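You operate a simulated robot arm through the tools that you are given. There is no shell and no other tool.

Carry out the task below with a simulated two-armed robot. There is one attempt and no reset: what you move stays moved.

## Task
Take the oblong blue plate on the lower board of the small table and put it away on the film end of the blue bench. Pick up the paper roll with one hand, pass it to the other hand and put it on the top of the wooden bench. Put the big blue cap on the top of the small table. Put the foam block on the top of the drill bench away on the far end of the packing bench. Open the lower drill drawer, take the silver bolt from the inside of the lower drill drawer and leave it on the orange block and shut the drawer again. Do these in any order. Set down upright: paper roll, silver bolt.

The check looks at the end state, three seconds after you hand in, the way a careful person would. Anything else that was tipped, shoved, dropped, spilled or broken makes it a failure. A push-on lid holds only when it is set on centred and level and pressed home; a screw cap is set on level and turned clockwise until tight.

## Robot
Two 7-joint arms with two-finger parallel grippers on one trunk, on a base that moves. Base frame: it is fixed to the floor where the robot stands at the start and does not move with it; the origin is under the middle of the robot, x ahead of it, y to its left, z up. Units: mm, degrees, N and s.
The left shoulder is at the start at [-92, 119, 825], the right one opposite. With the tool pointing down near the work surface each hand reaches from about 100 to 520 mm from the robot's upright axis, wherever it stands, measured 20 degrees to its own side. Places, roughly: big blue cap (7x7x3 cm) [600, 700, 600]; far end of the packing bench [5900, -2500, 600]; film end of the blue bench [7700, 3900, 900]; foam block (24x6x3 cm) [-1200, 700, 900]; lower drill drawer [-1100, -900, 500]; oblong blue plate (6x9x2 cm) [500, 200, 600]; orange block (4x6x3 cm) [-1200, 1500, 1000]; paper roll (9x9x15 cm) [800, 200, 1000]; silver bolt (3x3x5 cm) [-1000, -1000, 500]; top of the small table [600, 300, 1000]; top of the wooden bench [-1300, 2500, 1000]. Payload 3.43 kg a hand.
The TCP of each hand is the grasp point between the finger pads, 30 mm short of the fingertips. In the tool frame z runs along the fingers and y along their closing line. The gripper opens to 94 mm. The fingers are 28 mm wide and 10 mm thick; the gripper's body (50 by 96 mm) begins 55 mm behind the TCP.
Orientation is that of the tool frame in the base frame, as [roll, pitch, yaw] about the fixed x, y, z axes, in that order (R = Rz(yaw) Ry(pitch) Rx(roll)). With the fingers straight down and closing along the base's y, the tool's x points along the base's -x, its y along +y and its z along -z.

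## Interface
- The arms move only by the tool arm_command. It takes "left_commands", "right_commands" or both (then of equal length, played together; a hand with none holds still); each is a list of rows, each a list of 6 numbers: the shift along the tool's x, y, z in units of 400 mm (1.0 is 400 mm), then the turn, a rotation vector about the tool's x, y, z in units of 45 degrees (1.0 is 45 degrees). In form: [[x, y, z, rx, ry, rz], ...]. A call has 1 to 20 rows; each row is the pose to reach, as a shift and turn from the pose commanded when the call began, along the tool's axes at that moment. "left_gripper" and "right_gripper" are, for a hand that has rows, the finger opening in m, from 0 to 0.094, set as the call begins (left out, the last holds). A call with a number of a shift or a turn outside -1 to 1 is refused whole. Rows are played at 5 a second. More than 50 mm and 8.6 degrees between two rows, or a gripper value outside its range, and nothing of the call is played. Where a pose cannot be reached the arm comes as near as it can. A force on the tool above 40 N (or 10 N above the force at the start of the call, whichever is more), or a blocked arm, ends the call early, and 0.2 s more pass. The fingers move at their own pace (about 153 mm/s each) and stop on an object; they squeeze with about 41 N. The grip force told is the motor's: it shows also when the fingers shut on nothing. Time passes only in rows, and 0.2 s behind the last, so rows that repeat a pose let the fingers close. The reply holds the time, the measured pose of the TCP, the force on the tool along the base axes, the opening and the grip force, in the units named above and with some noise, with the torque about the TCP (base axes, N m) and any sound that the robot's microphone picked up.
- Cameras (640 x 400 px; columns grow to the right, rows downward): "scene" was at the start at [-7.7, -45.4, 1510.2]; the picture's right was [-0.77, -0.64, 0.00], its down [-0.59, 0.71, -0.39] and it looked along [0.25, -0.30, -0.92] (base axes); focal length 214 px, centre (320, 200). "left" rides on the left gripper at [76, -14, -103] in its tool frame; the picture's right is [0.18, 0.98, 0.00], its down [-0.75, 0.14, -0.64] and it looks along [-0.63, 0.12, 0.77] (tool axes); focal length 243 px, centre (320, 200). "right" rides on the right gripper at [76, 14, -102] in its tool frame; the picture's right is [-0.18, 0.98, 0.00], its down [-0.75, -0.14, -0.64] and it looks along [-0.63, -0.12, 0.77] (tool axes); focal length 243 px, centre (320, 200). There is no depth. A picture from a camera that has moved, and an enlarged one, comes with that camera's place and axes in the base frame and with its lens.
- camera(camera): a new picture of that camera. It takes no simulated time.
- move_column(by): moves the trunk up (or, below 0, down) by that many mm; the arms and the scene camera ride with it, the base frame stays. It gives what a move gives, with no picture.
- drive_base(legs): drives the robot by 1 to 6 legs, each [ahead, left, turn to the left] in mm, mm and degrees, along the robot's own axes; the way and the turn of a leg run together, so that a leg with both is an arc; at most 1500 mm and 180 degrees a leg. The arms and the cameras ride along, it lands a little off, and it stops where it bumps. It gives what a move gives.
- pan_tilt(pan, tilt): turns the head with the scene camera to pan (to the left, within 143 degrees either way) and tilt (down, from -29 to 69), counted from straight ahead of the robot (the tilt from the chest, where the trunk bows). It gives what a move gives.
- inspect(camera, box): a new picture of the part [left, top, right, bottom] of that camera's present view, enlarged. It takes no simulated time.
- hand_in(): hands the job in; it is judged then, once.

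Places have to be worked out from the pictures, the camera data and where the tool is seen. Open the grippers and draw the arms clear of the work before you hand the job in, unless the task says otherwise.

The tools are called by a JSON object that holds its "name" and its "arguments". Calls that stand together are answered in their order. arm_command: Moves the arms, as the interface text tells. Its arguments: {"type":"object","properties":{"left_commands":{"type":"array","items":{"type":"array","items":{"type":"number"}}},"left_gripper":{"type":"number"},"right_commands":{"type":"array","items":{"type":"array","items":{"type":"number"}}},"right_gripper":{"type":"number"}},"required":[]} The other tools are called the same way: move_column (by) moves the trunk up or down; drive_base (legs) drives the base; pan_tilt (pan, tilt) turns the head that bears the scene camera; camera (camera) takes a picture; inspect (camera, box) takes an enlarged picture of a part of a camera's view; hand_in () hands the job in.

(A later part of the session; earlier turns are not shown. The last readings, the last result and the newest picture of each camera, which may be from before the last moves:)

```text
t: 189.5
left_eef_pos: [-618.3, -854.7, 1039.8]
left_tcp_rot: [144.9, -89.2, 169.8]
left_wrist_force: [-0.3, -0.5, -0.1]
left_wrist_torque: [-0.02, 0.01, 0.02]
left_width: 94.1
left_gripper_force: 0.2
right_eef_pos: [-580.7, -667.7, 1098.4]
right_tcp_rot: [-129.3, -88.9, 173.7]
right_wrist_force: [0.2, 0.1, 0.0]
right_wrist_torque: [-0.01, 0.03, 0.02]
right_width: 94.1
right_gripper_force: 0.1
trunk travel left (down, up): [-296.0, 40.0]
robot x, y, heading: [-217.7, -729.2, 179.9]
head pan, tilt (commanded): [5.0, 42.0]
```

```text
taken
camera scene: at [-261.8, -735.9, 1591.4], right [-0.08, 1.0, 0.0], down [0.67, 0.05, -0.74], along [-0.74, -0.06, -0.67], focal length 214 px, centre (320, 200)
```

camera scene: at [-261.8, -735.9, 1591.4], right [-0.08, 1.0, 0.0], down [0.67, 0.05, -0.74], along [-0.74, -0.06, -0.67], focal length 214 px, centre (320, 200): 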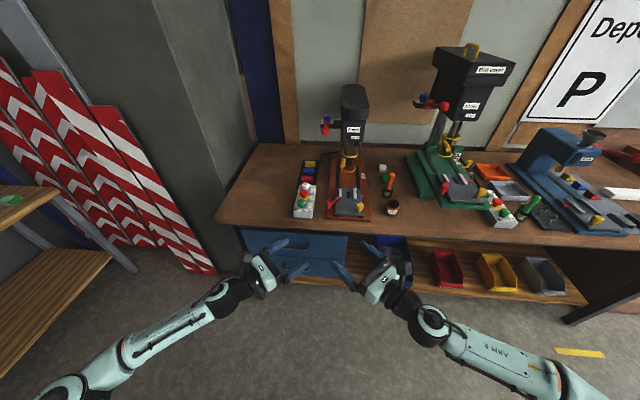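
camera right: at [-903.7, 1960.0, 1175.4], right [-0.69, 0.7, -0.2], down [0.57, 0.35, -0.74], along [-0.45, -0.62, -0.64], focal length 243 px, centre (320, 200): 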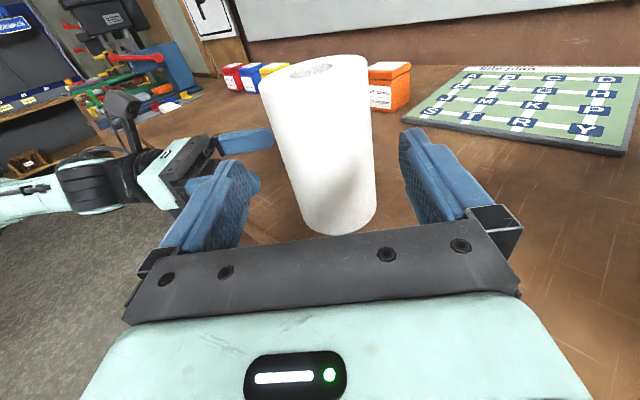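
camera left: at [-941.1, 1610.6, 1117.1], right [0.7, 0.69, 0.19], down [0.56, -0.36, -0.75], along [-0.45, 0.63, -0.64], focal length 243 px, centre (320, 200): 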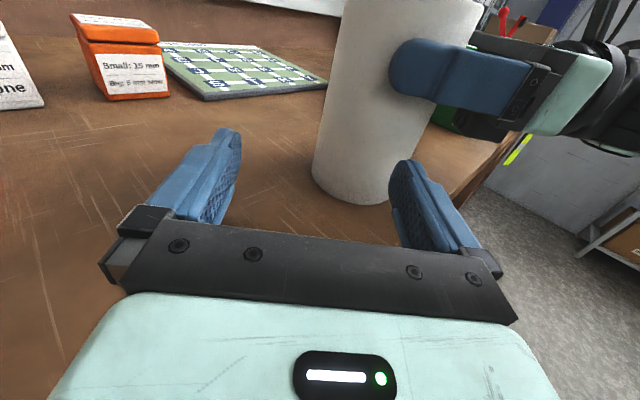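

I lower the trunk for a view of the drawer fronts.

{"name": "move_column", "arguments": {"by": -290}}

{"name": "pan_tilt", "arguments": {"pan": 5, "tilt": 48}}

{"name": "camera", "arguments": {"camera": "scene"}}

{"name": "inspect", "arguments": {"camera": "scene", "box": [190, 110, 430, 260]}}

```text
t: 192.5
left_eef_pos: [-617.3, -854.7, 750.1]
left_tcp_rot: [143.6, -89.3, 171.2]
left_wrist_force: [0.2, 0.3, 0.0]
left_wrist_torque: [0.03, 0.03, -0.02]
left_width: 93.8
left_gripper_force: 0.0
right_eef_pos: [-582.6, -668.5, 807.0]
right_tcp_rot: [-130.1, -88.9, 174.8]
right_wrist_force: [-0.2, 0.0, -0.2]
right_wrist_torque: [0.01, 0.01, 0.02]
right_width: 94.1
right_gripper_force: 0.0
trunk travel left (down, up): [-6.0, 330.0]
robot x, y, heading: [-220.6, -729.5, 179.6]
head pan, tilt (commanded): [5.0, 42.0]
```

```text
t: 193.1
left_eef_pos: [-617.7, -853.6, 748.5]
left_tcp_rot: [144.5, -89.4, 170.2]
left_wrist_force: [0.9, 0.4, -1.0]
left_wrist_torque: [0.0, -0.02, 0.01]
left_width: 94.0
left_gripper_force: 0.1
right_eef_pos: [-580.4, -668.0, 809.1]
right_tcp_rot: [-129.1, -89.0, 173.6]
right_wrist_force: [0.2, 0.6, -0.5]
right_wrist_torque: [-0.05, -0.01, 0.02]
right_width: 93.9
right_gripper_force: 0.1
trunk travel left (down, up): [-6.0, 330.0]
robot x, y, heading: [-219.6, -727.0, 179.6]
head pan, tilt (commanded): [5.0, 48.0]
```

```text
taken
camera scene: at [-306.1, -735.1, 1286.5], right [-0.08, 1.0, 0.0], down [0.74, 0.06, -0.67], along [-0.67, -0.05, -0.74], focal length 214 px, centre (320, 200)
```

scene: 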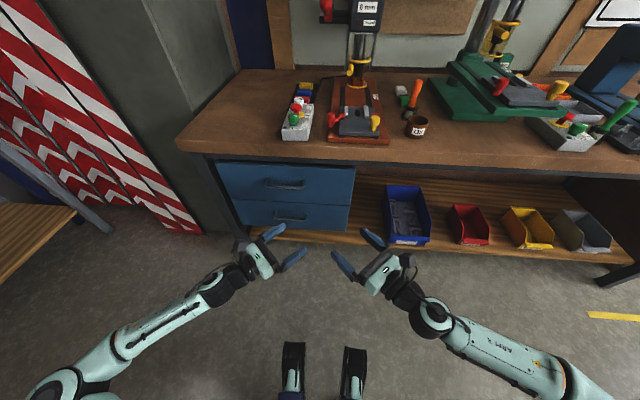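

```text
2.67 times, centred on (310, 185) of scene
camera zoom: at [-306.1, -735.1, 1286.5], right [-0.08, 1.0, 0.0], down [0.74, 0.06, -0.67], along [-0.67, -0.05, -0.74], focal length 572 px, centre (347, 240)
```

zoom: 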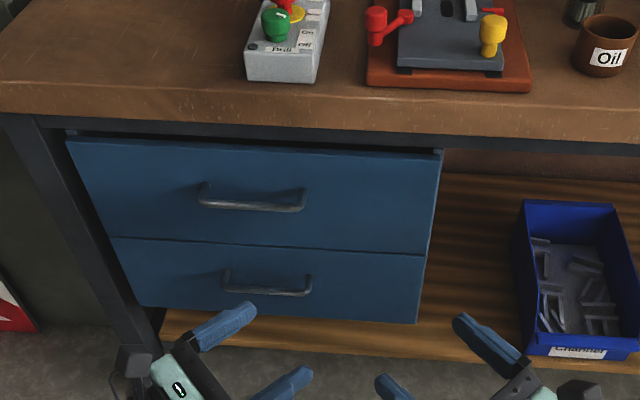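

The lower drawer's bar handle is at about [-850, -903, 550], bench edge near x=-874. I lower and straighten the left hand (yaw to straight ahead) toward handle height.

{"name": "arm_command", "arguments": {"left_commands": [[-0.0475, -0.0144, -0.0031, 0.1, 0, 0], [-0.095, -0.0288, -0.0062, 0.2, 0, 0], [-0.1425, -0.0432, -0.0093, 0.3, 0, 0], [-0.19, -0.0576, -0.0124, 0.4, 0, 0], [-0.2375, -0.072, -0.0155, 0.5, 0, 0], [-0.285, -0.0864, -0.0186, 0.6, 0, 0], [-0.3325, -0.1008, -0.0217, 0.7, 0, 0], [-0.38, -0.1152, -0.0248, 0.8, 0, 0], [-0.4275, -0.1296, -0.0279, 0.9, 0, 0], [-0.475, -0.144, -0.031, 1.0, 0, 0]]}}

{"name": "camera", "arguments": {"camera": "scene"}}

{"name": "camera", "arguments": {"camera": "left"}}

```text
t: 195.3
left_eef_pos: [-662.5, -974.9, 720.2]
left_tcp_rot: [-179.8, -84.7, 176.7]
left_wrist_force: [0.2, 0.6, 1.0]
left_wrist_torque: [0.0, 0.03, 0.02]
left_width: 94.1
left_gripper_force: 0.1
left hand out of reach, approached as far as the arm can: row 4, 5, 6, 7, 8, 9, 10
right_eef_pos: [-581.0, -667.5, 808.4]
right_tcp_rot: [-129.3, -88.8, 173.8]
right_wrist_force: [0.2, 0.3, 0.7]
right_wrist_torque: [0.01, 0.03, 0.0]
right_width: 94.1
right_gripper_force: 0.1
trunk travel left (down, up): [-6.0, 330.0]
robot x, y, heading: [-219.1, -724.8, 179.7]
head pan, tilt (commanded): [5.0, 48.0]
```

```text
taken
camera scene: at [-306.2, -735.1, 1286.4], right [-0.08, 1.0, 0.0], down [0.74, 0.06, -0.67], along [-0.67, -0.05, -0.74], focal length 214 px, centre (320, 200)
```

scene: 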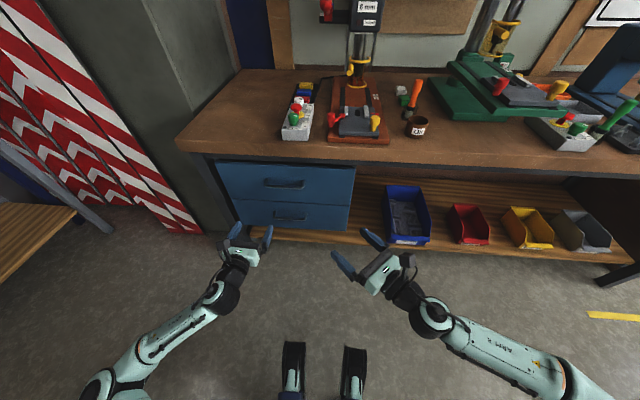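

```text
taken
camera left: at [-567.7, -993.3, 806.9], right [0.04, 0.98, 0.18], down [0.72, 0.1, -0.69], along [-0.7, 0.16, -0.7], focal length 243 px, centre (320, 200)
```

left: 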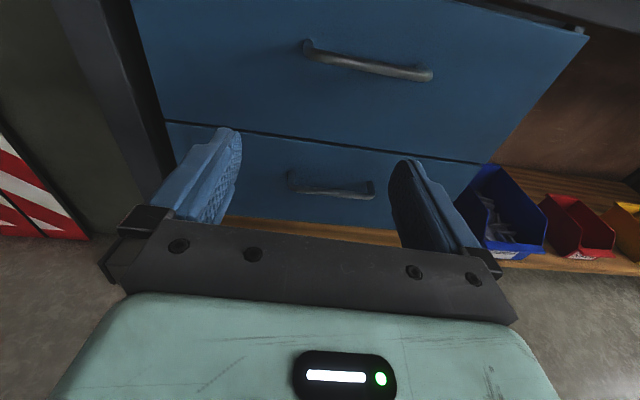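

The level pose can't go that low. I zoom in on the lower handle to judge the gap behind its bar before choosing a different approach.

{"name": "inspect", "arguments": {"camera": "left", "box": [260, 130, 420, 230]}}

{"name": "inspect", "arguments": {"camera": "left", "box": [270, 20, 460, 120]}}

```text
4.00 times, centred on (340, 180) of left
camera zoom: at [-567.7, -993.3, 806.9], right [0.04, 0.98, 0.18], down [0.72, 0.1, -0.69], along [-0.7, 0.16, -0.7], focal length 970 px, centre (240, 280)
```

zoom: 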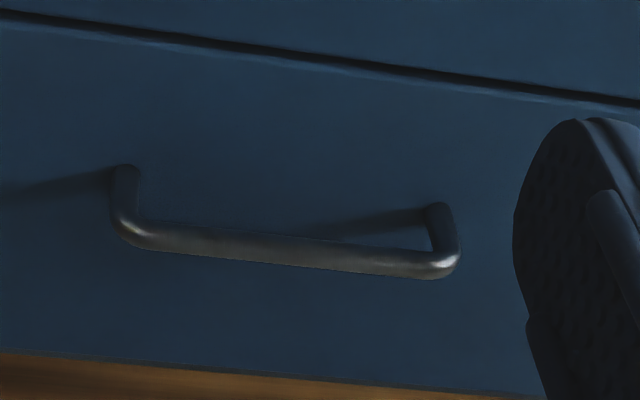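

```text
3.37 times, centred on (365, 70) of left
camera zoom: at [-567.7, -993.3, 806.9], right [0.04, 0.98, 0.18], down [0.72, 0.1, -0.69], along [-0.7, 0.16, -0.7], focal length 817 px, centre (168, 638)
```

zoom: 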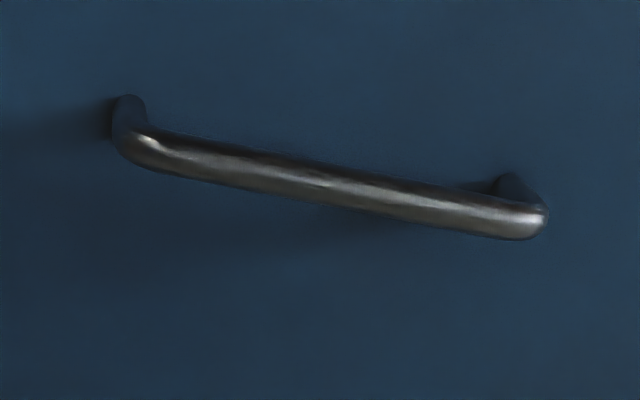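

Bar is ~35 mm off the panel, ~10 mm thick. I test whether the level hand reaches the low height when extended further from the body.

{"name": "arm_command", "arguments": {"left_commands": [[-0.05, 0.02, 0.03, 0, 0, 0], [-0.1, 0.04, 0.06, 0, 0, 0], [-0.15, 0.06, 0.09, 0, 0, 0], [-0.2, 0.08, 0.12, 0, 0, 0], [-0.25, 0.1, 0.15, 0, 0, 0], [-0.3, 0.12, 0.18, 0, 0, 0], [-0.35, 0.14, 0.21, 0, 0, 0]]}}

```text
t: 196.9
left_eef_pos: [-749.9, -967.7, 675.1]
left_tcp_rot: [178.5, -80.9, 176.1]
left_wrist_force: [0.4, 0.9, 0.3]
left_wrist_torque: [-0.01, 0.0, 0.0]
left_width: 94.2
left_gripper_force: 0.1
left hand out of reach, approached as far as the arm can: row 1, 2, 3, 4, 5, 6, 7
right_eef_pos: [-581.1, -667.4, 808.2]
right_tcp_rot: [-129.2, -88.9, 173.7]
right_wrist_force: [-0.5, -0.3, 0.2]
right_wrist_torque: [0.02, 0.0, 0.02]
right_width: 94.2
right_gripper_force: 0.1
trunk travel left (down, up): [-6.0, 330.0]
robot x, y, heading: [-220.1, -726.3, 179.5]
head pan, tilt (commanded): [5.0, 48.0]
```

Lower heights need a downward tilt. I roll the left hand −90° so the fingers close in a vertical plane (to straddle the bar), then will tilt it down ~40°.

{"name": "arm_command", "arguments": {"left_commands": [[0, 0, 0, 0, 0, -0.167], [0, 0, 0, 0, 0, -0.333], [0, 0, 0, 0, 0, -0.5], [0, 0, 0, 0, 0, -0.667], [0, 0, 0, 0, 0, -0.833], [0, 0, 0, 0, 0, -1.0]]}}

{"name": "arm_command", "arguments": {"left_commands": [[0, 0, 0, 0, 0, -0.167], [0, 0, 0, 0, 0, -0.333], [0, 0, 0, 0, 0, -0.5], [0, 0, 0, 0, 0, -0.667], [0, 0, 0, 0, 0, -0.833], [0, 0, 0, 0, 0, -1.0]]}}

{"name": "arm_command", "arguments": {"left_commands": [[0, 0, 0, 0.115, 0, 0], [0, 0, 0, 0.23, 0, 0], [0, 0, 0, 0.345, 0, 0], [0, 0, 0, 0.46, 0, 0], [0, 0, 0, 0.575, 0, 0], [0, 0, 0, 0.689, 0, 0]]}}

{"name": "camera", "arguments": {"camera": "left"}}

{"name": "camera", "arguments": {"camera": "scene"}}

```text
t: 198.3
left_eef_pos: [-751.2, -965.9, 675.6]
left_tcp_rot: [102.6, -43.9, -104.2]
left_wrist_force: [0.0, 0.2, -0.2]
left_wrist_torque: [0.01, 0.01, 0.01]
left_width: 93.8
left_gripper_force: 0.0
right_eef_pos: [-581.1, -668.7, 807.5]
right_tcp_rot: [-129.3, -88.9, 173.7]
right_wrist_force: [-0.1, 0.2, -0.8]
right_wrist_torque: [0.01, -0.02, -0.02]
right_width: 94.1
right_gripper_force: 0.1
trunk travel left (down, up): [-6.0, 330.0]
robot x, y, heading: [-221.1, -725.7, 179.6]
head pan, tilt (commanded): [5.0, 48.0]
```

```text
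t: 199.7
left_eef_pos: [-751.8, -966.0, 676.5]
left_tcp_rot: [99.1, 0.5, -95.2]
left_wrist_force: [-0.3, 0.0, 0.7]
left_wrist_torque: [0.01, 0.0, 0.01]
left_width: 93.9
left_gripper_force: 0.1
right_eef_pos: [-580.3, -667.7, 807.6]
right_tcp_rot: [-129.4, -88.9, 173.8]
right_wrist_force: [-0.2, -0.1, -0.6]
right_wrist_torque: [-0.01, 0.01, -0.02]
right_width: 94.0
right_gripper_force: 0.1
trunk travel left (down, up): [-6.0, 330.0]
robot x, y, heading: [-225.2, -726.5, 179.3]
head pan, tilt (commanded): [5.0, 48.0]
```

```text
t: 201.1
left_eef_pos: [-751.4, -966.7, 675.1]
left_tcp_rot: [130.2, 0.3, -95.3]
left_wrist_force: [0.3, 0.0, -0.2]
left_wrist_torque: [-0.01, -0.02, -0.02]
left_width: 94.1
left_gripper_force: 0.0
right_eef_pos: [-580.2, -667.7, 808.8]
right_tcp_rot: [-129.1, -88.8, 173.6]
right_wrist_force: [0.0, 0.2, -0.8]
right_wrist_torque: [0.02, -0.02, 0.0]
right_width: 94.1
right_gripper_force: 0.1
trunk travel left (down, up): [-6.0, 330.0]
robot x, y, heading: [-219.6, -727.6, 180.0]
head pan, tilt (commanded): [5.0, 48.0]
```

```text
taken
camera left: at [-670.6, -1049.3, 729.8], right [-0.65, -0.13, 0.75], down [0.47, 0.71, 0.53], along [-0.6, 0.69, -0.4], focal length 243 px, centre (320, 200)
```

left: 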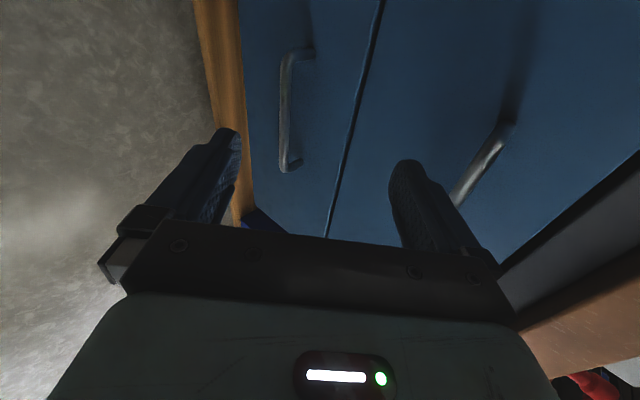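

```text
taken
camera scene: at [-306.1, -735.0, 1286.4], right [-0.08, 1.0, 0.0], down [0.74, 0.06, -0.67], along [-0.67, -0.05, -0.74], focal length 214 px, centre (320, 200)
```

scene: 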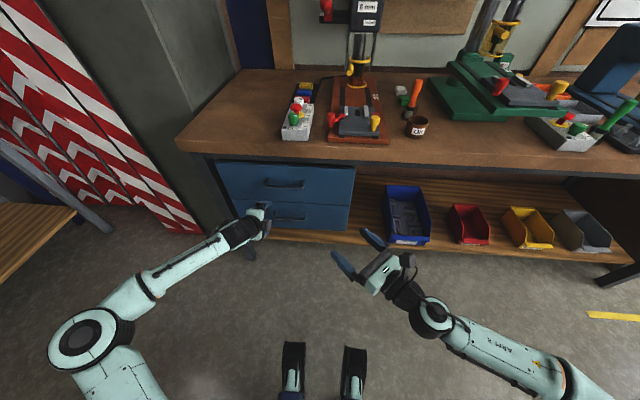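

The left hand is rolled and tilted fine. Bar midpoint triangulates to about [-870, -912, 523]. I lower the hand to z≈590 with the gripper at 40 mm before closing in.

{"name": "arm_command", "arguments": {"left_commands": [[-0.03, -0.043, 0.0315, 0, 0, 0], [-0.06, -0.086, 0.063, 0, 0, 0], [-0.09, -0.128, 0.0945, 0, 0, 0], [-0.119, -0.171, 0.126, 0, 0, 0]], "left_gripper": 0.04}}

{"name": "camera", "arguments": {"camera": "left"}}

```text
t: 202.1
left_eef_pos: [-741.6, -918.6, 590.8]
left_tcp_rot: [129.9, 0.2, -95.4]
left_wrist_force: [-0.6, 0.1, 0.0]
left_wrist_torque: [0.03, 0.0, 0.01]
left_width: 40.0
left_gripper_force: 0.1
right_eef_pos: [-581.5, -667.7, 809.0]
right_tcp_rot: [-129.1, -88.9, 173.6]
right_wrist_force: [-0.4, 1.0, 0.0]
right_wrist_torque: [0.02, 0.0, -0.02]
right_width: 93.8
right_gripper_force: 0.1
trunk travel left (down, up): [-6.0, 330.0]
robot x, y, heading: [-223.0, -727.7, 179.7]
head pan, tilt (commanded): [5.0, 48.0]
```

```text
taken
camera left: at [-660.9, -1001.8, 645.3], right [-0.65, -0.13, 0.75], down [0.47, 0.71, 0.52], along [-0.6, 0.69, -0.4], focal length 243 px, centre (320, 200)
```

left: 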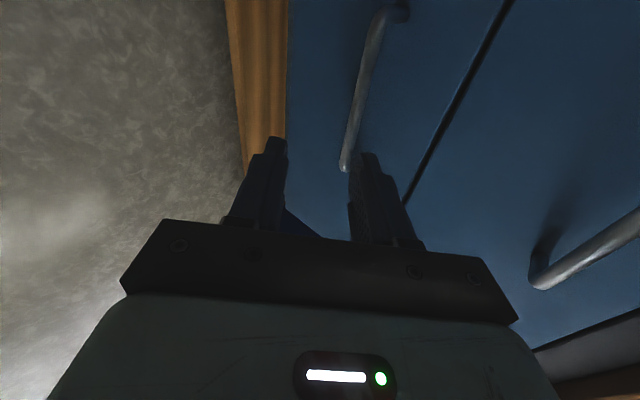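

Hand is at [-742, -919, 591]; bar at about [-870, -913, 527]. I retract the arm 60 mm and drive 114 mm ahead so that the final approach stays well within reach.

{"name": "arm_command", "arguments": {"left_commands": [[-0.007, -0.048, -0.057, 0, 0, 0], [-0.014, -0.096, -0.114, 0, 0, 0]]}}

{"name": "drive_base", "arguments": {"legs": [[112, 0, 0]]}}

{"name": "camera", "arguments": {"camera": "left"}}

{"name": "camera", "arguments": {"camera": "scene"}}

```text
t: 202.7
left_eef_pos: [-680.9, -918.2, 591.0]
left_tcp_rot: [130.2, 0.3, -95.3]
left_wrist_force: [-0.3, -0.4, -0.4]
left_wrist_torque: [-0.01, 0.0, -0.02]
left_width: 39.9
left_gripper_force: 0.0
right_eef_pos: [-580.8, -668.1, 806.9]
right_tcp_rot: [-129.4, -88.9, 173.9]
right_wrist_force: [0.3, 0.0, 0.1]
right_wrist_torque: [0.04, -0.03, -0.01]
right_width: 94.1
right_gripper_force: 0.1
trunk travel left (down, up): [-6.0, 330.0]
robot x, y, heading: [-217.8, -729.5, 179.6]
head pan, tilt (commanded): [5.0, 48.0]
```

```text
t: 203.9
left_eef_pos: [-793.5, -916.8, 590.7]
left_tcp_rot: [130.1, 0.2, -95.3]
left_wrist_force: [-0.2, 0.2, 0.2]
left_wrist_torque: [-0.01, -0.03, 0.02]
left_width: 40.0
left_gripper_force: 0.1
right_eef_pos: [-691.7, -667.7, 808.5]
right_tcp_rot: [-129.4, -88.9, 173.9]
right_wrist_force: [-1.0, 0.4, -0.1]
right_wrist_torque: [0.01, 0.0, 0.0]
right_width: 94.1
right_gripper_force: 0.1
trunk travel left (down, up): [-6.0, 330.0]
robot x, y, heading: [-329.3, -725.0, 179.4]
head pan, tilt (commanded): [5.0, 48.0]
```

```text
taken
camera left: at [-712.6, -1000.3, 645.7], right [-0.65, -0.13, 0.75], down [0.47, 0.71, 0.52], along [-0.6, 0.69, -0.4], focal length 243 px, centre (320, 200)
```

left: 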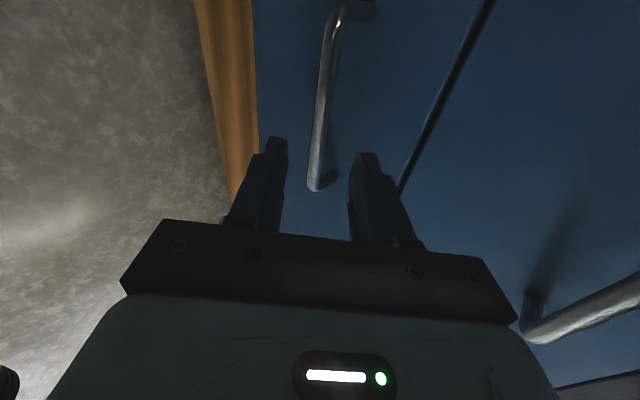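

```text
taken
camera scene: at [-417.9, -734.2, 1286.4], right [-0.08, 1.0, 0.0], down [0.74, 0.06, -0.67], along [-0.67, -0.05, -0.74], focal length 214 px, centre (320, 200)
```

scene: 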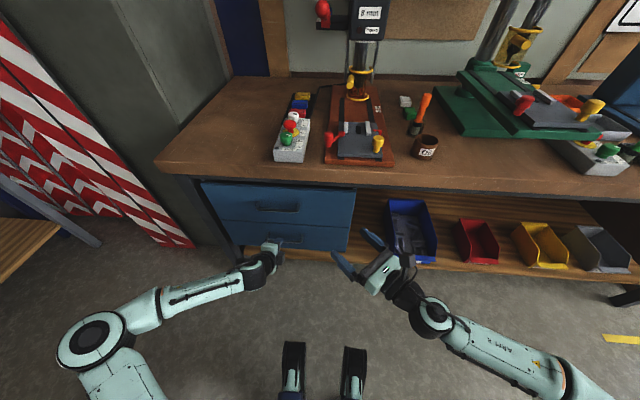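

Nearly aligned; I zoom in to measure the bar's offset from the finger midplane.

{"name": "inspect", "arguments": {"camera": "left", "box": [240, 0, 440, 210]}}

```text
1.90 times, centred on (340, 105) of left
camera zoom: at [-712.6, -1000.3, 645.7], right [-0.65, -0.13, 0.75], down [0.47, 0.71, 0.52], along [-0.6, 0.69, -0.4], focal length 462 px, centre (282, 381)
```

zoom: 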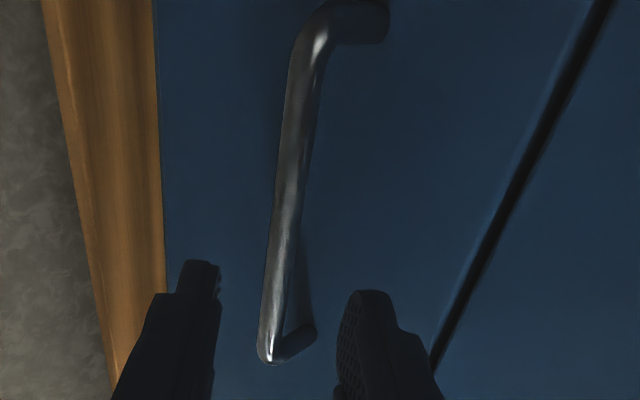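

The bar is at z≈528 and the finger axis meets it within ~2 mm. I advance 70 mm along the tool axis (fingertips just reaching the bar), adjusting 1.5 mm up.

{"name": "arm_command", "arguments": {"left_commands": [[0, 0.001, 0.04, 0, 0, 0], [0, 0.002, 0.08, 0, 0, 0], [0, 0.003, 0.12, 0, 0, 0], [0, 0.004, 0.175, 0, 0, 0]]}}

{"name": "inspect", "arguments": {"camera": "left", "box": [240, 0, 440, 210]}}

```text
t: 204.9
left_eef_pos: [-847.1, -911.0, 547.5]
left_tcp_rot: [130.1, 0.3, -95.4]
left_wrist_force: [0.1, 0.1, 0.3]
left_wrist_torque: [-0.01, 0.04, -0.03]
left_width: 40.1
left_gripper_force: 0.1
right_eef_pos: [-692.5, -667.1, 807.5]
right_tcp_rot: [-129.2, -88.9, 173.7]
right_wrist_force: [-0.5, 0.7, -0.7]
right_wrist_torque: [0.0, 0.02, -0.03]
right_width: 93.9
right_gripper_force: 0.0
trunk travel left (down, up): [-6.0, 330.0]
robot x, y, heading: [-330.9, -728.0, 179.6]
head pan, tilt (commanded): [5.0, 48.0]
```

```text
1.90 times, centred on (340, 105) of left
camera zoom: at [-767.2, -994.4, 601.8], right [-0.65, -0.13, 0.75], down [0.47, 0.71, 0.52], along [-0.6, 0.69, -0.4], focal length 462 px, centre (282, 381)
```

zoom: 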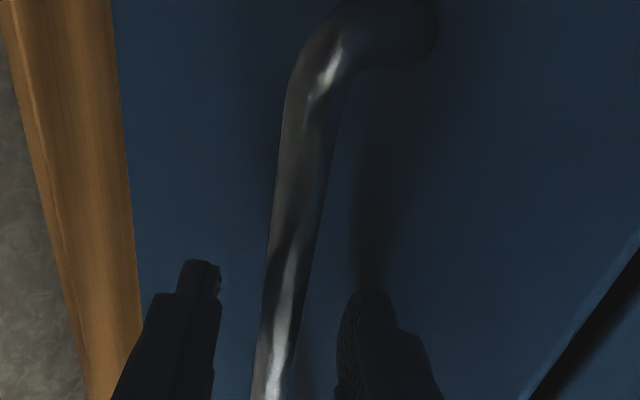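

The bar is between the fingertips. I push in 10 mm more and then close on the bar.

{"name": "arm_command", "arguments": {"left_commands": [[0, 0.0015, 0.0125, 0, 0, 0], [0, 0.003, 0.0265, 0, 0, 0]], "left_gripper": 0.034}}

{"name": "arm_command", "arguments": {"left_commands": [[0, 0, 0, 0, 0, 0], [0, 0, 0, 0, 0, 0], [0, 0, 0, 0, 0, 0]], "left_gripper": 0.0}}

{"name": "camera", "arguments": {"camera": "left"}}

```text
t: 205.5
left_eef_pos: [-851.5, -910.8, 546.2]
left_tcp_rot: [129.9, 0.2, -95.4]
left_wrist_force: [23.0, -3.1, 10.4]
left_wrist_torque: [-0.1, 0.5, 0.29]
left_width: 30.5
left_gripper_force: 0.1
right_eef_pos: [-689.3, -667.5, 808.7]
right_tcp_rot: [-127.9, -89.1, 172.5]
right_wrist_force: [0.2, -0.4, -0.1]
right_wrist_torque: [0.04, -0.02, -0.01]
right_width: 93.9
right_gripper_force: 0.0
trunk travel left (down, up): [-6.0, 330.0]
robot x, y, heading: [-333.9, -726.1, 180.0]
head pan, tilt (commanded): [5.0, 48.0]
stopped in row 2 (left hand): the force on the tool passed its limit at 46 N (the readings are from after the stop); the commanded pose is now the measured one
```

```text
t: 206.3
left_eef_pos: [-851.3, -911.0, 543.7]
left_tcp_rot: [130.2, 0.4, -95.3]
left_wrist_force: [34.0, 1.3, -5.4]
left_wrist_torque: [0.78, -0.05, 0.96]
left_width: 14.0
left_gripper_force: 44.7
right_eef_pos: [-691.4, -667.3, 807.9]
right_tcp_rot: [-129.2, -89.0, 173.7]
right_wrist_force: [-0.5, 0.5, 1.1]
right_wrist_torque: [-0.03, 0.01, -0.01]
right_width: 94.1
right_gripper_force: 0.1
trunk travel left (down, up): [-6.0, 330.0]
robot x, y, heading: [-331.5, -727.3, 179.5]
head pan, tilt (commanded): [5.0, 48.0]
```

```text
taken
camera left: at [-770.5, -994.0, 597.7], right [-0.65, -0.13, 0.75], down [0.47, 0.71, 0.53], along [-0.6, 0.69, -0.4], focal length 243 px, centre (320, 200)
```

left: 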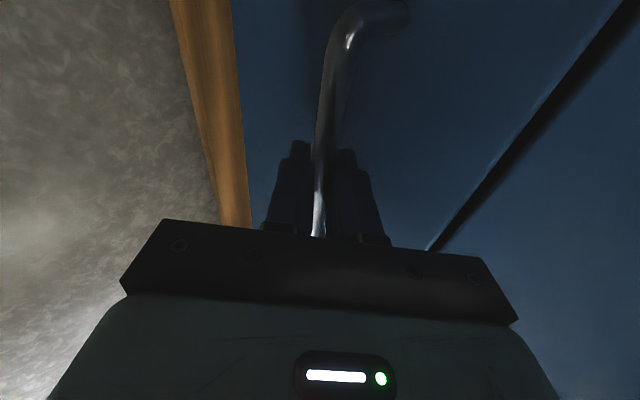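

Gripped on the bar (14 mm, 45 N). I pull the drawer open by backing the base 120 mm.

{"name": "drive_base", "arguments": {"legs": [[-120, 0, 0]]}}

{"name": "camera", "arguments": {"camera": "scene"}}

```text
t: 207.5
left_eef_pos: [-734.8, -912.0, 545.6]
left_tcp_rot: [130.0, 0.4, -95.4]
left_wrist_force: [0.4, 6.7, -10.4]
left_wrist_torque: [0.91, -0.02, 0.83]
left_width: 13.4
left_gripper_force: 45.0
right_eef_pos: [-573.7, -668.0, 807.1]
right_tcp_rot: [-129.2, -88.9, 173.7]
right_wrist_force: [0.2, 0.0, -0.5]
right_wrist_torque: [0.02, -0.01, 0.0]
right_width: 94.2
right_gripper_force: 0.1
trunk travel left (down, up): [-6.0, 330.0]
robot x, y, heading: [-213.7, -727.2, 179.4]
head pan, tilt (commanded): [5.0, 48.0]
```

```text
taken
camera scene: at [-299.2, -735.0, 1286.3], right [-0.08, 1.0, 0.0], down [0.74, 0.06, -0.67], along [-0.67, -0.05, -0.74], focal length 214 px, centre (320, 200)
```

scene: 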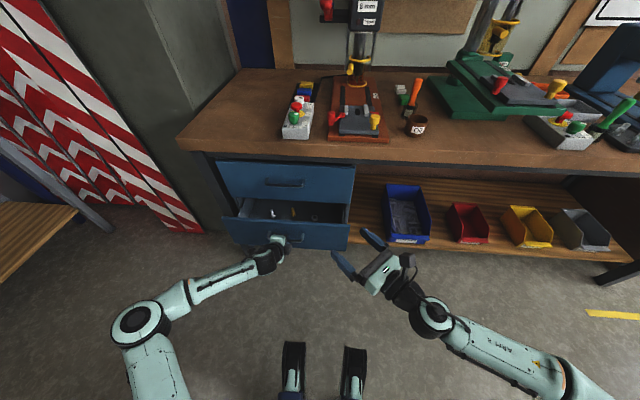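

The drawer slides well; I can see small parts inside. I pull another 110 mm.

{"name": "drive_base", "arguments": {"legs": [[-110, 0, 0]]}}

{"name": "inspect", "arguments": {"camera": "scene", "box": [200, 150, 380, 270]}}

```text
t: 208.7
left_eef_pos: [-626.2, -910.6, 544.7]
left_tcp_rot: [130.0, 0.3, -95.4]
left_wrist_force: [0.2, 5.8, -4.7]
left_wrist_torque: [1.07, -0.01, 0.92]
left_width: 13.1
left_gripper_force: 44.8
right_eef_pos: [-463.1, -667.8, 807.8]
right_tcp_rot: [-129.0, -88.9, 173.5]
right_wrist_force: [-0.1, -0.9, -0.4]
right_wrist_torque: [-0.02, -0.02, 0.02]
right_width: 94.2
right_gripper_force: 0.1
trunk travel left (down, up): [-6.0, 330.0]
robot x, y, heading: [-108.7, -727.7, 179.7]
head pan, tilt (commanded): [5.0, 48.0]
```

```text
3.33 times, centred on (290, 210) of scene
camera zoom: at [-189.4, -735.7, 1286.4], right [-0.08, 1.0, 0.0], down [0.74, 0.06, -0.67], along [-0.67, -0.05, -0.74], focal length 715 px, centre (420, 167)
```

zoom: 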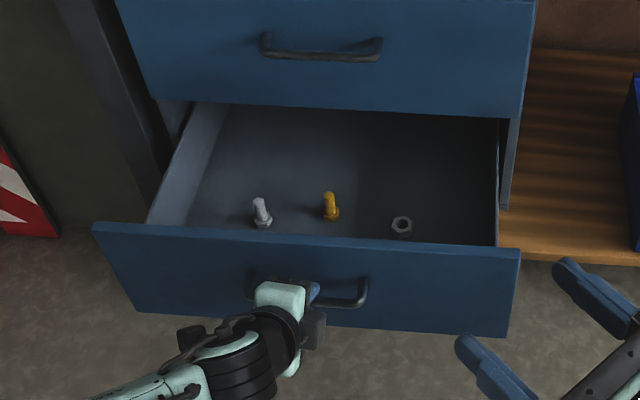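

The silver bolt stands on its head with the shaft up, beside a brass bolt and a nut. I pull the drawer another 60 mm for clearance from the upper handle.

{"name": "drive_base", "arguments": {"legs": [[-60, 0, 0]]}}

{"name": "inspect", "arguments": {"camera": "scene", "box": [200, 130, 380, 250]}}

```text
t: 209.7
left_eef_pos: [-566.7, -911.6, 545.0]
left_tcp_rot: [129.9, 0.5, -95.5]
left_wrist_force: [0.7, 4.0, -1.8]
left_wrist_torque: [1.08, 0.02, 1.06]
left_width: 13.2
left_gripper_force: 44.9
right_eef_pos: [-405.1, -668.8, 808.3]
right_tcp_rot: [-128.9, -88.9, 173.4]
right_wrist_force: [-0.1, -0.4, 0.1]
right_wrist_torque: [0.0, -0.04, 0.0]
right_width: 94.1
right_gripper_force: 0.1
trunk travel left (down, up): [-6.0, 330.0]
robot x, y, heading: [-41.7, -730.1, 179.4]
head pan, tilt (commanded): [5.0, 48.0]
```

```text
3.33 times, centred on (290, 190) of scene
camera zoom: at [-129.8, -736.2, 1286.4], right [-0.08, 1.0, 0.0], down [0.74, 0.06, -0.67], along [-0.67, -0.05, -0.74], focal length 715 px, centre (420, 233)
```

zoom: 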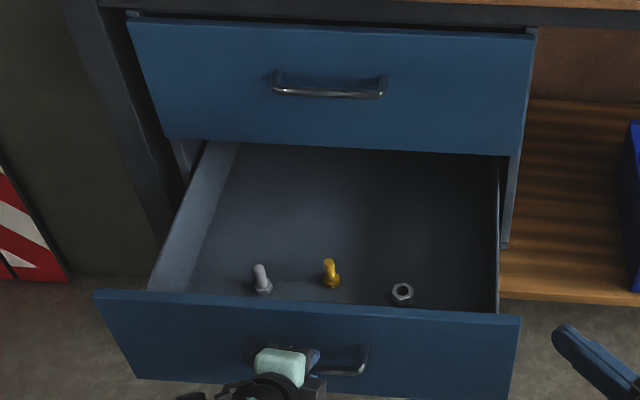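

The drawer is open ~285 mm. I open the fingers a little and withdraw along the tool axis.

{"name": "arm_command", "arguments": {"left_commands": [[0, 0, 0, 0, 0, 0], [0, 0, 0, 0, 0, 0]], "left_gripper": 0.036}}

{"name": "arm_command", "arguments": {"left_commands": [[0, 0, -0.05, 0, 0, 0], [0, 0, -0.1, 0, 0, 0], [0, 0, -0.16, 0, 0, 0], [0, 0, -0.22, 0, 0, 0]]}}

{"name": "camera", "arguments": {"camera": "scene"}}

```text
t: 210.3
left_eef_pos: [-565.9, -910.4, 545.3]
left_tcp_rot: [129.9, 0.5, -95.5]
left_wrist_force: [1.4, 1.3, 0.1]
left_wrist_torque: [0.0, -0.01, 0.02]
left_width: 35.2
left_gripper_force: 0.1
right_eef_pos: [-404.0, -668.9, 808.4]
right_tcp_rot: [-129.3, -88.9, 173.7]
right_wrist_force: [-0.9, 0.8, 0.5]
right_wrist_torque: [0.04, 0.0, 0.01]
right_width: 93.8
right_gripper_force: 0.1
trunk travel left (down, up): [-6.0, 330.0]
robot x, y, heading: [-44.4, -729.6, 179.4]
head pan, tilt (commanded): [5.0, 48.0]
```

```text
t: 211.3
left_eef_pos: [-497.5, -917.8, 602.2]
left_tcp_rot: [130.1, 0.3, -95.5]
left_wrist_force: [0.6, -0.4, -0.7]
left_wrist_torque: [0.01, 0.01, 0.0]
left_width: 36.0
left_gripper_force: 0.1
right_eef_pos: [-404.2, -669.2, 806.5]
right_tcp_rot: [-129.3, -89.0, 173.6]
right_wrist_force: [-0.6, 0.3, -0.2]
right_wrist_torque: [0.02, 0.02, 0.0]
right_width: 94.3
right_gripper_force: 0.0
trunk travel left (down, up): [-6.0, 330.0]
robot x, y, heading: [-42.2, -732.8, 179.8]
head pan, tilt (commanded): [5.0, 48.0]
```

```text
taken
camera scene: at [-129.6, -736.3, 1286.4], right [-0.08, 1.0, 0.0], down [0.74, 0.06, -0.67], along [-0.67, -0.05, -0.74], focal length 214 px, centre (320, 200)
```

scene: 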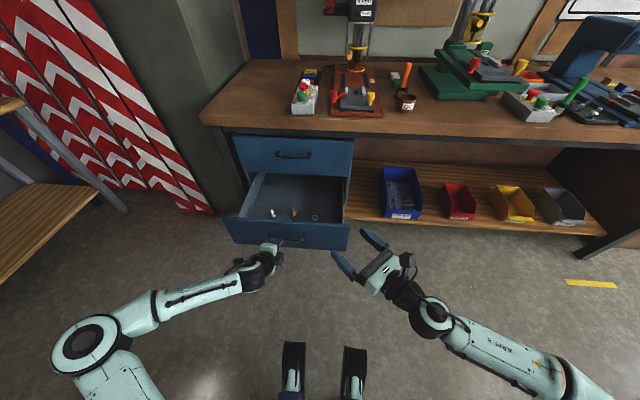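

Handle released. I raise the left hand and reorient it to point straight down with the camera on the far side, in two calls.

{"name": "arm_command", "arguments": {"left_commands": [[0, 0.041, -0.0346, 0.064, -0.058, 0.125], [0, 0.082, -0.069, 0.127, -0.116, 0.25], [0, 0.123, -0.104, 0.191, -0.174, 0.375], [0, 0.164, -0.138, 0.255, -0.233, 0.501], [0, 0.205, -0.173, 0.319, -0.291, 0.626], [0, 0.246, -0.207, 0.382, -0.349, 0.751], [0, 0.287, -0.242, 0.446, -0.407, 0.876]]}}

{"name": "arm_command", "arguments": {"left_commands": [[0, 0, 0, 0.064, -0.058, 0.125], [0, 0, 0, 0.127, -0.116, 0.25], [0, 0, 0, 0.191, -0.174, 0.375], [0, 0, 0, 0.255, -0.233, 0.501], [0, 0, 0, 0.319, -0.291, 0.626], [0, 0, 0, 0.382, -0.349, 0.751], [0, 0, 0, 0.446, -0.407, 0.876]]}}

{"name": "camera", "arguments": {"camera": "scene"}}

{"name": "camera", "arguments": {"camera": "left"}}

```text
t: 212.9
left_eef_pos: [-498.8, -920.1, 751.3]
left_tcp_rot: [154.6, -9.6, -137.9]
left_wrist_force: [-0.2, 0.5, 0.0]
left_wrist_torque: [0.02, 0.01, 0.01]
left_width: 35.9
left_gripper_force: 0.1
right_eef_pos: [-405.2, -669.1, 807.7]
right_tcp_rot: [-128.9, -88.9, 173.3]
right_wrist_force: [0.5, -0.5, 0.3]
right_wrist_torque: [0.01, 0.05, 0.02]
right_width: 94.2
right_gripper_force: 0.0
trunk travel left (down, up): [-6.0, 330.0]
robot x, y, heading: [-46.3, -725.1, 179.5]
head pan, tilt (commanded): [5.0, 48.0]
```

```text
t: 214.5
left_eef_pos: [-422.4, -976.8, 743.8]
left_tcp_rot: [179.6, 0.0, 179.7]
left_wrist_force: [1.0, 1.1, 0.1]
left_wrist_torque: [0.0, 0.0, 0.02]
left_width: 36.3
left_gripper_force: 0.0
left hand out of reach, approached as far as the arm can: row 2, 3, 4, 5, 6, 7
right_eef_pos: [-404.6, -668.0, 806.6]
right_tcp_rot: [-125.7, -89.0, 170.2]
right_wrist_force: [0.2, -0.8, -0.7]
right_wrist_torque: [-0.02, 0.0, 0.02]
right_width: 94.1
right_gripper_force: 0.1
trunk travel left (down, up): [-6.0, 330.0]
robot x, y, heading: [-45.2, -731.6, 179.4]
head pan, tilt (commanded): [5.0, 48.0]
```

```text
taken
camera scene: at [-129.4, -734.7, 1286.5], right [-0.08, 1.0, 0.0], down [0.74, 0.06, -0.67], along [-0.67, -0.05, -0.74], focal length 214 px, centre (320, 200)
```

scene: 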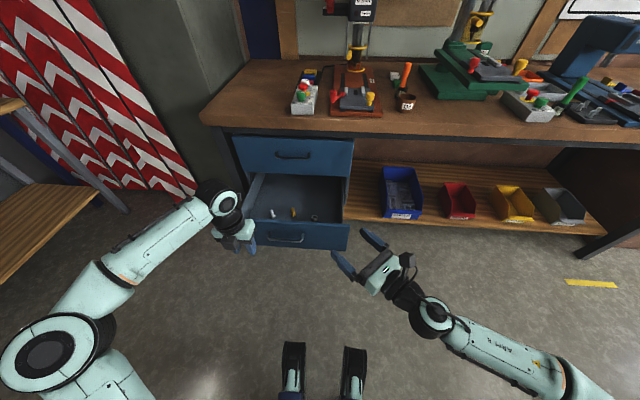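

```text
taken
camera left: at [-496.4, -990.5, 847.4], right [-0.18, 0.98, 0.01], down [0.76, 0.13, 0.64], along [0.63, 0.12, -0.77], focal length 243 px, centre (320, 200)
```

left: 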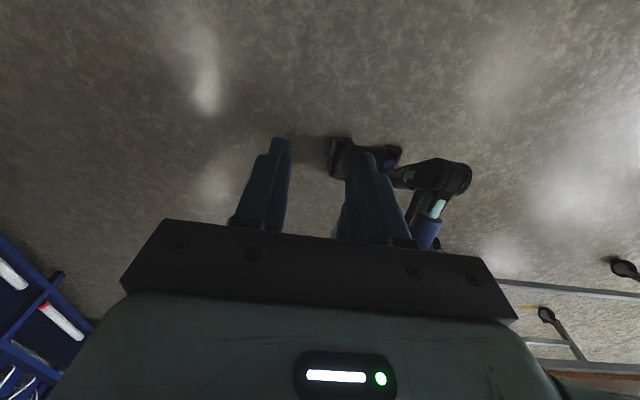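

The left hand points straight down now. I zoom in strongly on the bolt to locate it.

{"name": "inspect", "arguments": {"camera": "scene", "box": [235, 190, 335, 240]}}

```text
6.40 times, centred on (285, 215) of scene
camera zoom: at [-129.4, -734.7, 1286.5], right [-0.08, 1.0, 0.0], down [0.74, 0.06, -0.67], along [-0.67, -0.05, -0.74], focal length 1373 px, centre (544, 104)
```

zoom: 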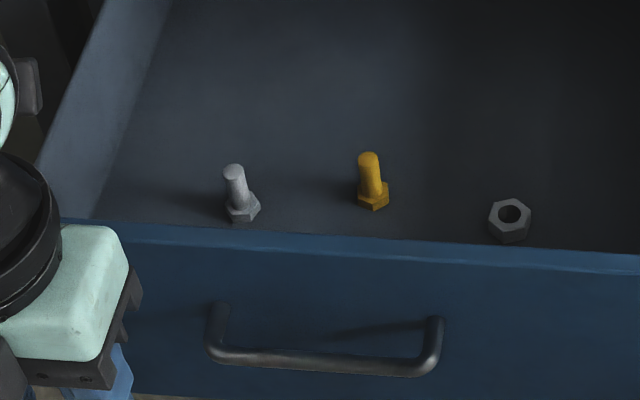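

Bolt is at about [-779, -1023], drawer floor ~421. I drive forward/left so the hand hovers over the open drawer.

{"name": "drive_base", "arguments": {"legs": [[295, 55, 0]]}}

{"name": "arm_command", "arguments": {"left_commands": [[0, 0, 0.06, 0, 0, 0], [0, 0, 0.12, 0, 0, 0], [0, 0, 0.18, 0, 0, 0], [0, 0, 0.24, 0, 0, 0], [0, 0, 0.3, 0, 0, 0]], "left_gripper": 0.06}}

{"name": "camera", "arguments": {"camera": "scene"}}

{"name": "camera", "arguments": {"camera": "left"}}

```text
t: 216.5
left_eef_pos: [-714.5, -1028.8, 744.6]
left_tcp_rot: [179.6, -0.2, 179.6]
left_wrist_force: [0.3, 0.5, 0.5]
left_wrist_torque: [0.0, -0.03, -0.03]
left_width: 35.9
left_gripper_force: 0.1
right_eef_pos: [-697.3, -722.1, 807.6]
right_tcp_rot: [-129.3, -88.8, 173.6]
right_wrist_force: [0.2, -0.2, 0.2]
right_wrist_torque: [0.03, -0.03, 0.0]
right_width: 94.1
right_gripper_force: 0.0
trunk travel left (down, up): [-6.0, 330.0]
robot x, y, heading: [-341.5, -781.7, 179.5]
head pan, tilt (commanded): [5.0, 48.0]
```

```text
t: 217.7
left_eef_pos: [-716.5, -1028.0, 623.7]
left_tcp_rot: [179.5, -0.5, 179.6]
left_wrist_force: [0.0, -0.9, 0.2]
left_wrist_torque: [-0.06, -0.02, -0.01]
left_width: 59.7
left_gripper_force: 0.0
right_eef_pos: [-696.9, -720.9, 807.7]
right_tcp_rot: [-129.0, -88.9, 173.2]
right_wrist_force: [0.4, 0.4, 0.2]
right_wrist_torque: [0.01, -0.01, 0.01]
right_width: 94.0
right_gripper_force: 0.0
trunk travel left (down, up): [-6.0, 330.0]
robot x, y, heading: [-334.9, -783.5, 179.3]
head pan, tilt (commanded): [5.0, 48.0]
```

```text
taken
camera scene: at [-422.9, -788.8, 1286.4], right [-0.08, 1.0, 0.0], down [0.74, 0.06, -0.67], along [-0.67, -0.05, -0.74], focal length 214 px, centre (320, 200)
```

scene: 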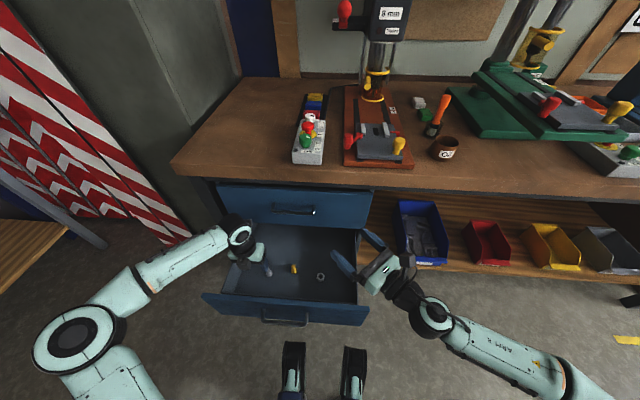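

```text
taken
camera left: at [-791.9, -1041.6, 726.8], right [-0.18, 0.98, 0.01], down [0.76, 0.13, 0.64], along [0.63, 0.12, -0.77], focal length 243 px, centre (320, 200)
```

left: 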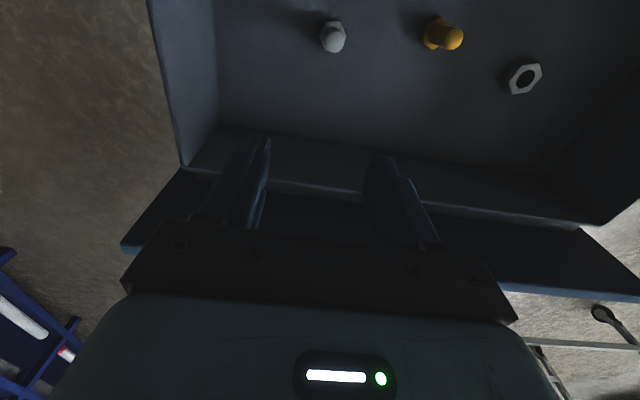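

From above, the bolt is at [-766, -1022] and the drawer floor at about 438. I move the hand directly above it and lower to z≈560.

{"name": "arm_command", "arguments": {"left_commands": [[0.062, 0.0075, 0, 0, 0, 0], [0.124, 0.015, 0, 0, 0, 0], [0.124, 0.015, 0.05, 0, 0, 0], [0.124, 0.015, 0.1, 0, 0, 0], [0.124, 0.015, 0.16, 0, 0, 0]]}}

{"name": "camera", "arguments": {"camera": "left"}}

{"name": "camera", "arguments": {"camera": "scene"}}

```text
t: 218.9
left_eef_pos: [-756.4, -1031.8, 577.5]
left_tcp_rot: [179.5, -0.3, 179.7]
left_wrist_force: [0.1, -0.6, 0.0]
left_wrist_torque: [0.0, 0.03, 0.01]
left_width: 60.0
left_gripper_force: 0.0
left hand out of reach, approached as far as the arm can: row 2, 3, 4, 5
right_eef_pos: [-696.5, -719.7, 808.3]
right_tcp_rot: [-129.1, -88.9, 173.4]
right_wrist_force: [-0.2, 0.4, -0.4]
right_wrist_torque: [0.03, 0.03, 0.0]
right_width: 94.0
right_gripper_force: 0.1
trunk travel left (down, up): [-6.0, 330.0]
robot x, y, heading: [-338.5, -780.1, 179.4]
head pan, tilt (commanded): [5.0, 48.0]
```

```text
taken
camera left: at [-832.3, -1046.1, 679.2], right [-0.18, 0.98, 0.01], down [0.76, 0.13, 0.64], along [0.63, 0.12, -0.77], focal length 243 px, centre (320, 200)
```

left: 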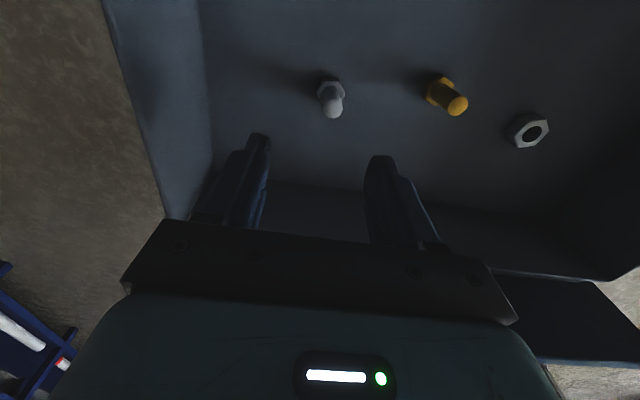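

```text
taken
camera scene: at [-422.7, -788.8, 1286.4], right [-0.08, 1.0, 0.0], down [0.74, 0.06, -0.67], along [-0.67, -0.05, -0.74], focal length 214 px, centre (320, 200)
```

scene: 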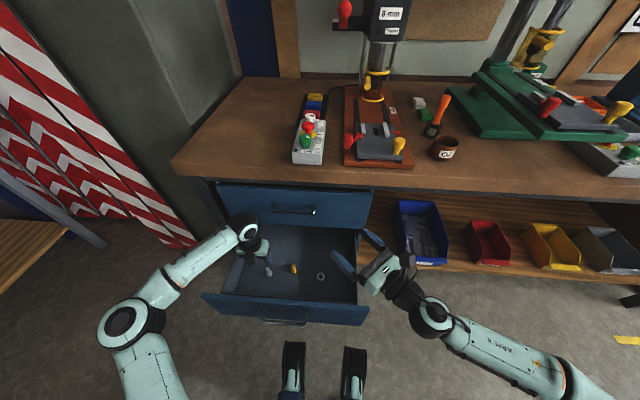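

The arm is at its reach limit here, so I retract 50/50 mm within the drawer and drive the base closer by the same amounts.

{"name": "arm_command", "arguments": {"left_commands": [[-0.06, 0.06, 0, 0, 0, 0], [-0.125, 0.125, 0, 0, 0, 0]]}}

{"name": "drive_base", "arguments": {"legs": [[60, 40, 0]]}}

{"name": "camera", "arguments": {"camera": "left"}}

```text
t: 219.5
left_eef_pos: [-706.8, -982.4, 577.5]
left_tcp_rot: [179.4, -0.2, 179.7]
left_wrist_force: [-0.4, 0.3, -0.3]
left_wrist_torque: [0.0, -0.02, -0.04]
left_width: 60.2
left_gripper_force: 0.1
right_eef_pos: [-696.6, -721.0, 808.0]
right_tcp_rot: [-128.9, -88.9, 173.2]
right_wrist_force: [-0.3, 0.1, -0.2]
right_wrist_torque: [0.03, 0.02, 0.0]
right_width: 94.0
right_gripper_force: 0.1
trunk travel left (down, up): [-6.0, 330.0]
robot x, y, heading: [-336.5, -783.7, 179.4]
head pan, tilt (commanded): [5.0, 48.0]
```

```text
t: 220.6
left_eef_pos: [-767.3, -1021.4, 577.3]
left_tcp_rot: [179.5, -0.2, 179.6]
left_wrist_force: [0.9, 0.1, -0.6]
left_wrist_torque: [0.03, -0.03, 0.0]
left_width: 60.1
left_gripper_force: 0.0
right_eef_pos: [-756.3, -759.9, 808.8]
right_tcp_rot: [-129.4, -89.0, 173.8]
right_wrist_force: [0.0, -0.2, 0.4]
right_wrist_torque: [0.0, 0.0, -0.04]
right_width: 94.1
right_gripper_force: 0.1
trunk travel left (down, up): [-6.0, 330.0]
robot x, y, heading: [-396.5, -823.8, 179.4]
head pan, tilt (commanded): [5.0, 48.0]
```

```text
taken
camera left: at [-842.7, -1035.6, 679.5], right [-0.18, 0.98, 0.01], down [0.76, 0.13, 0.64], along [0.63, 0.12, -0.77], focal length 243 px, centre (320, 200)
```

left: 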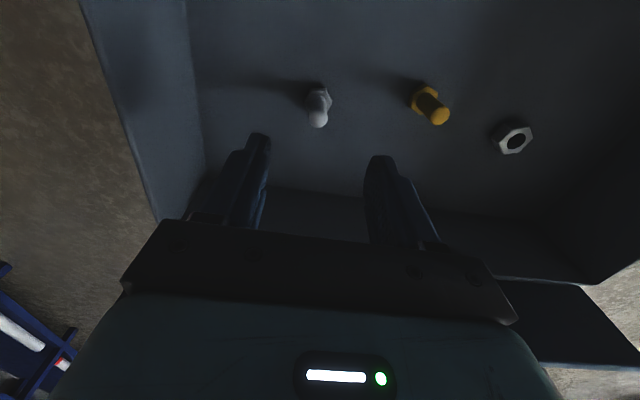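

The bolt is exactly under the TCP (within ~2 mm). I lower with the fingers open 60 mm to z≈490.

{"name": "arm_command", "arguments": {"left_commands": [[0, -0.003, 0.055, 0, 0, 0], [0, -0.005, 0.11, 0, 0, 0], [0, -0.005, 0.165, 0, 0, 0], [0, -0.005, 0.218, 0, 0, 0]]}}

{"name": "camera", "arguments": {"camera": "left"}}

{"name": "camera", "arguments": {"camera": "scene"}}

```text
t: 221.6
left_eef_pos: [-766.9, -1022.2, 490.1]
left_tcp_rot: [179.4, -0.3, 179.6]
left_wrist_force: [-0.2, 0.3, -0.5]
left_wrist_torque: [0.03, 0.0, 0.05]
left_width: 60.1
left_gripper_force: 0.1
right_eef_pos: [-757.5, -759.7, 808.2]
right_tcp_rot: [-129.1, -88.9, 173.4]
right_wrist_force: [-0.3, -0.4, 1.3]
right_wrist_torque: [0.03, 0.0, 0.0]
right_width: 93.9
right_gripper_force: 0.0
trunk travel left (down, up): [-6.0, 330.0]
robot x, y, heading: [-399.6, -820.5, 179.5]
head pan, tilt (commanded): [5.0, 48.0]
```

```text
taken
camera left: at [-842.7, -1037.0, 592.9], right [-0.18, 0.98, 0.01], down [0.76, 0.13, 0.64], along [0.63, 0.12, -0.77], focal length 243 px, centre (320, 200)
```

left: 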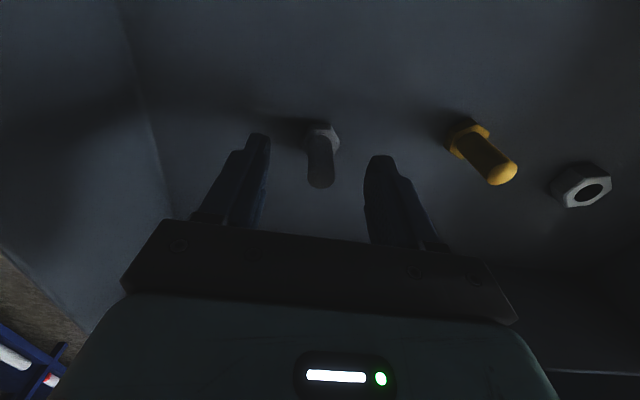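

```text
taken
camera scene: at [-482.5, -828.1, 1286.4], right [-0.08, 1.0, 0.0], down [0.74, 0.06, -0.67], along [-0.67, -0.05, -0.74], focal length 214 px, centre (320, 200)
```

scene: 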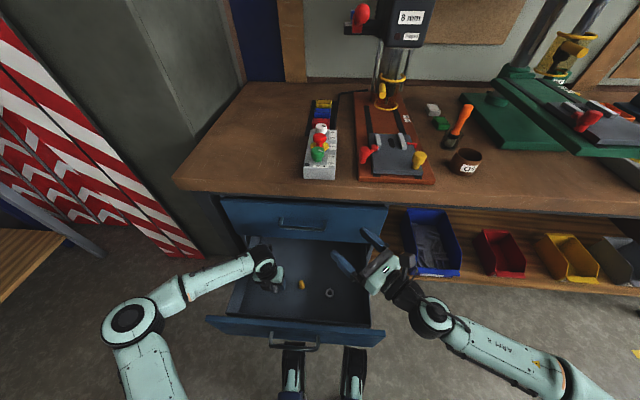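

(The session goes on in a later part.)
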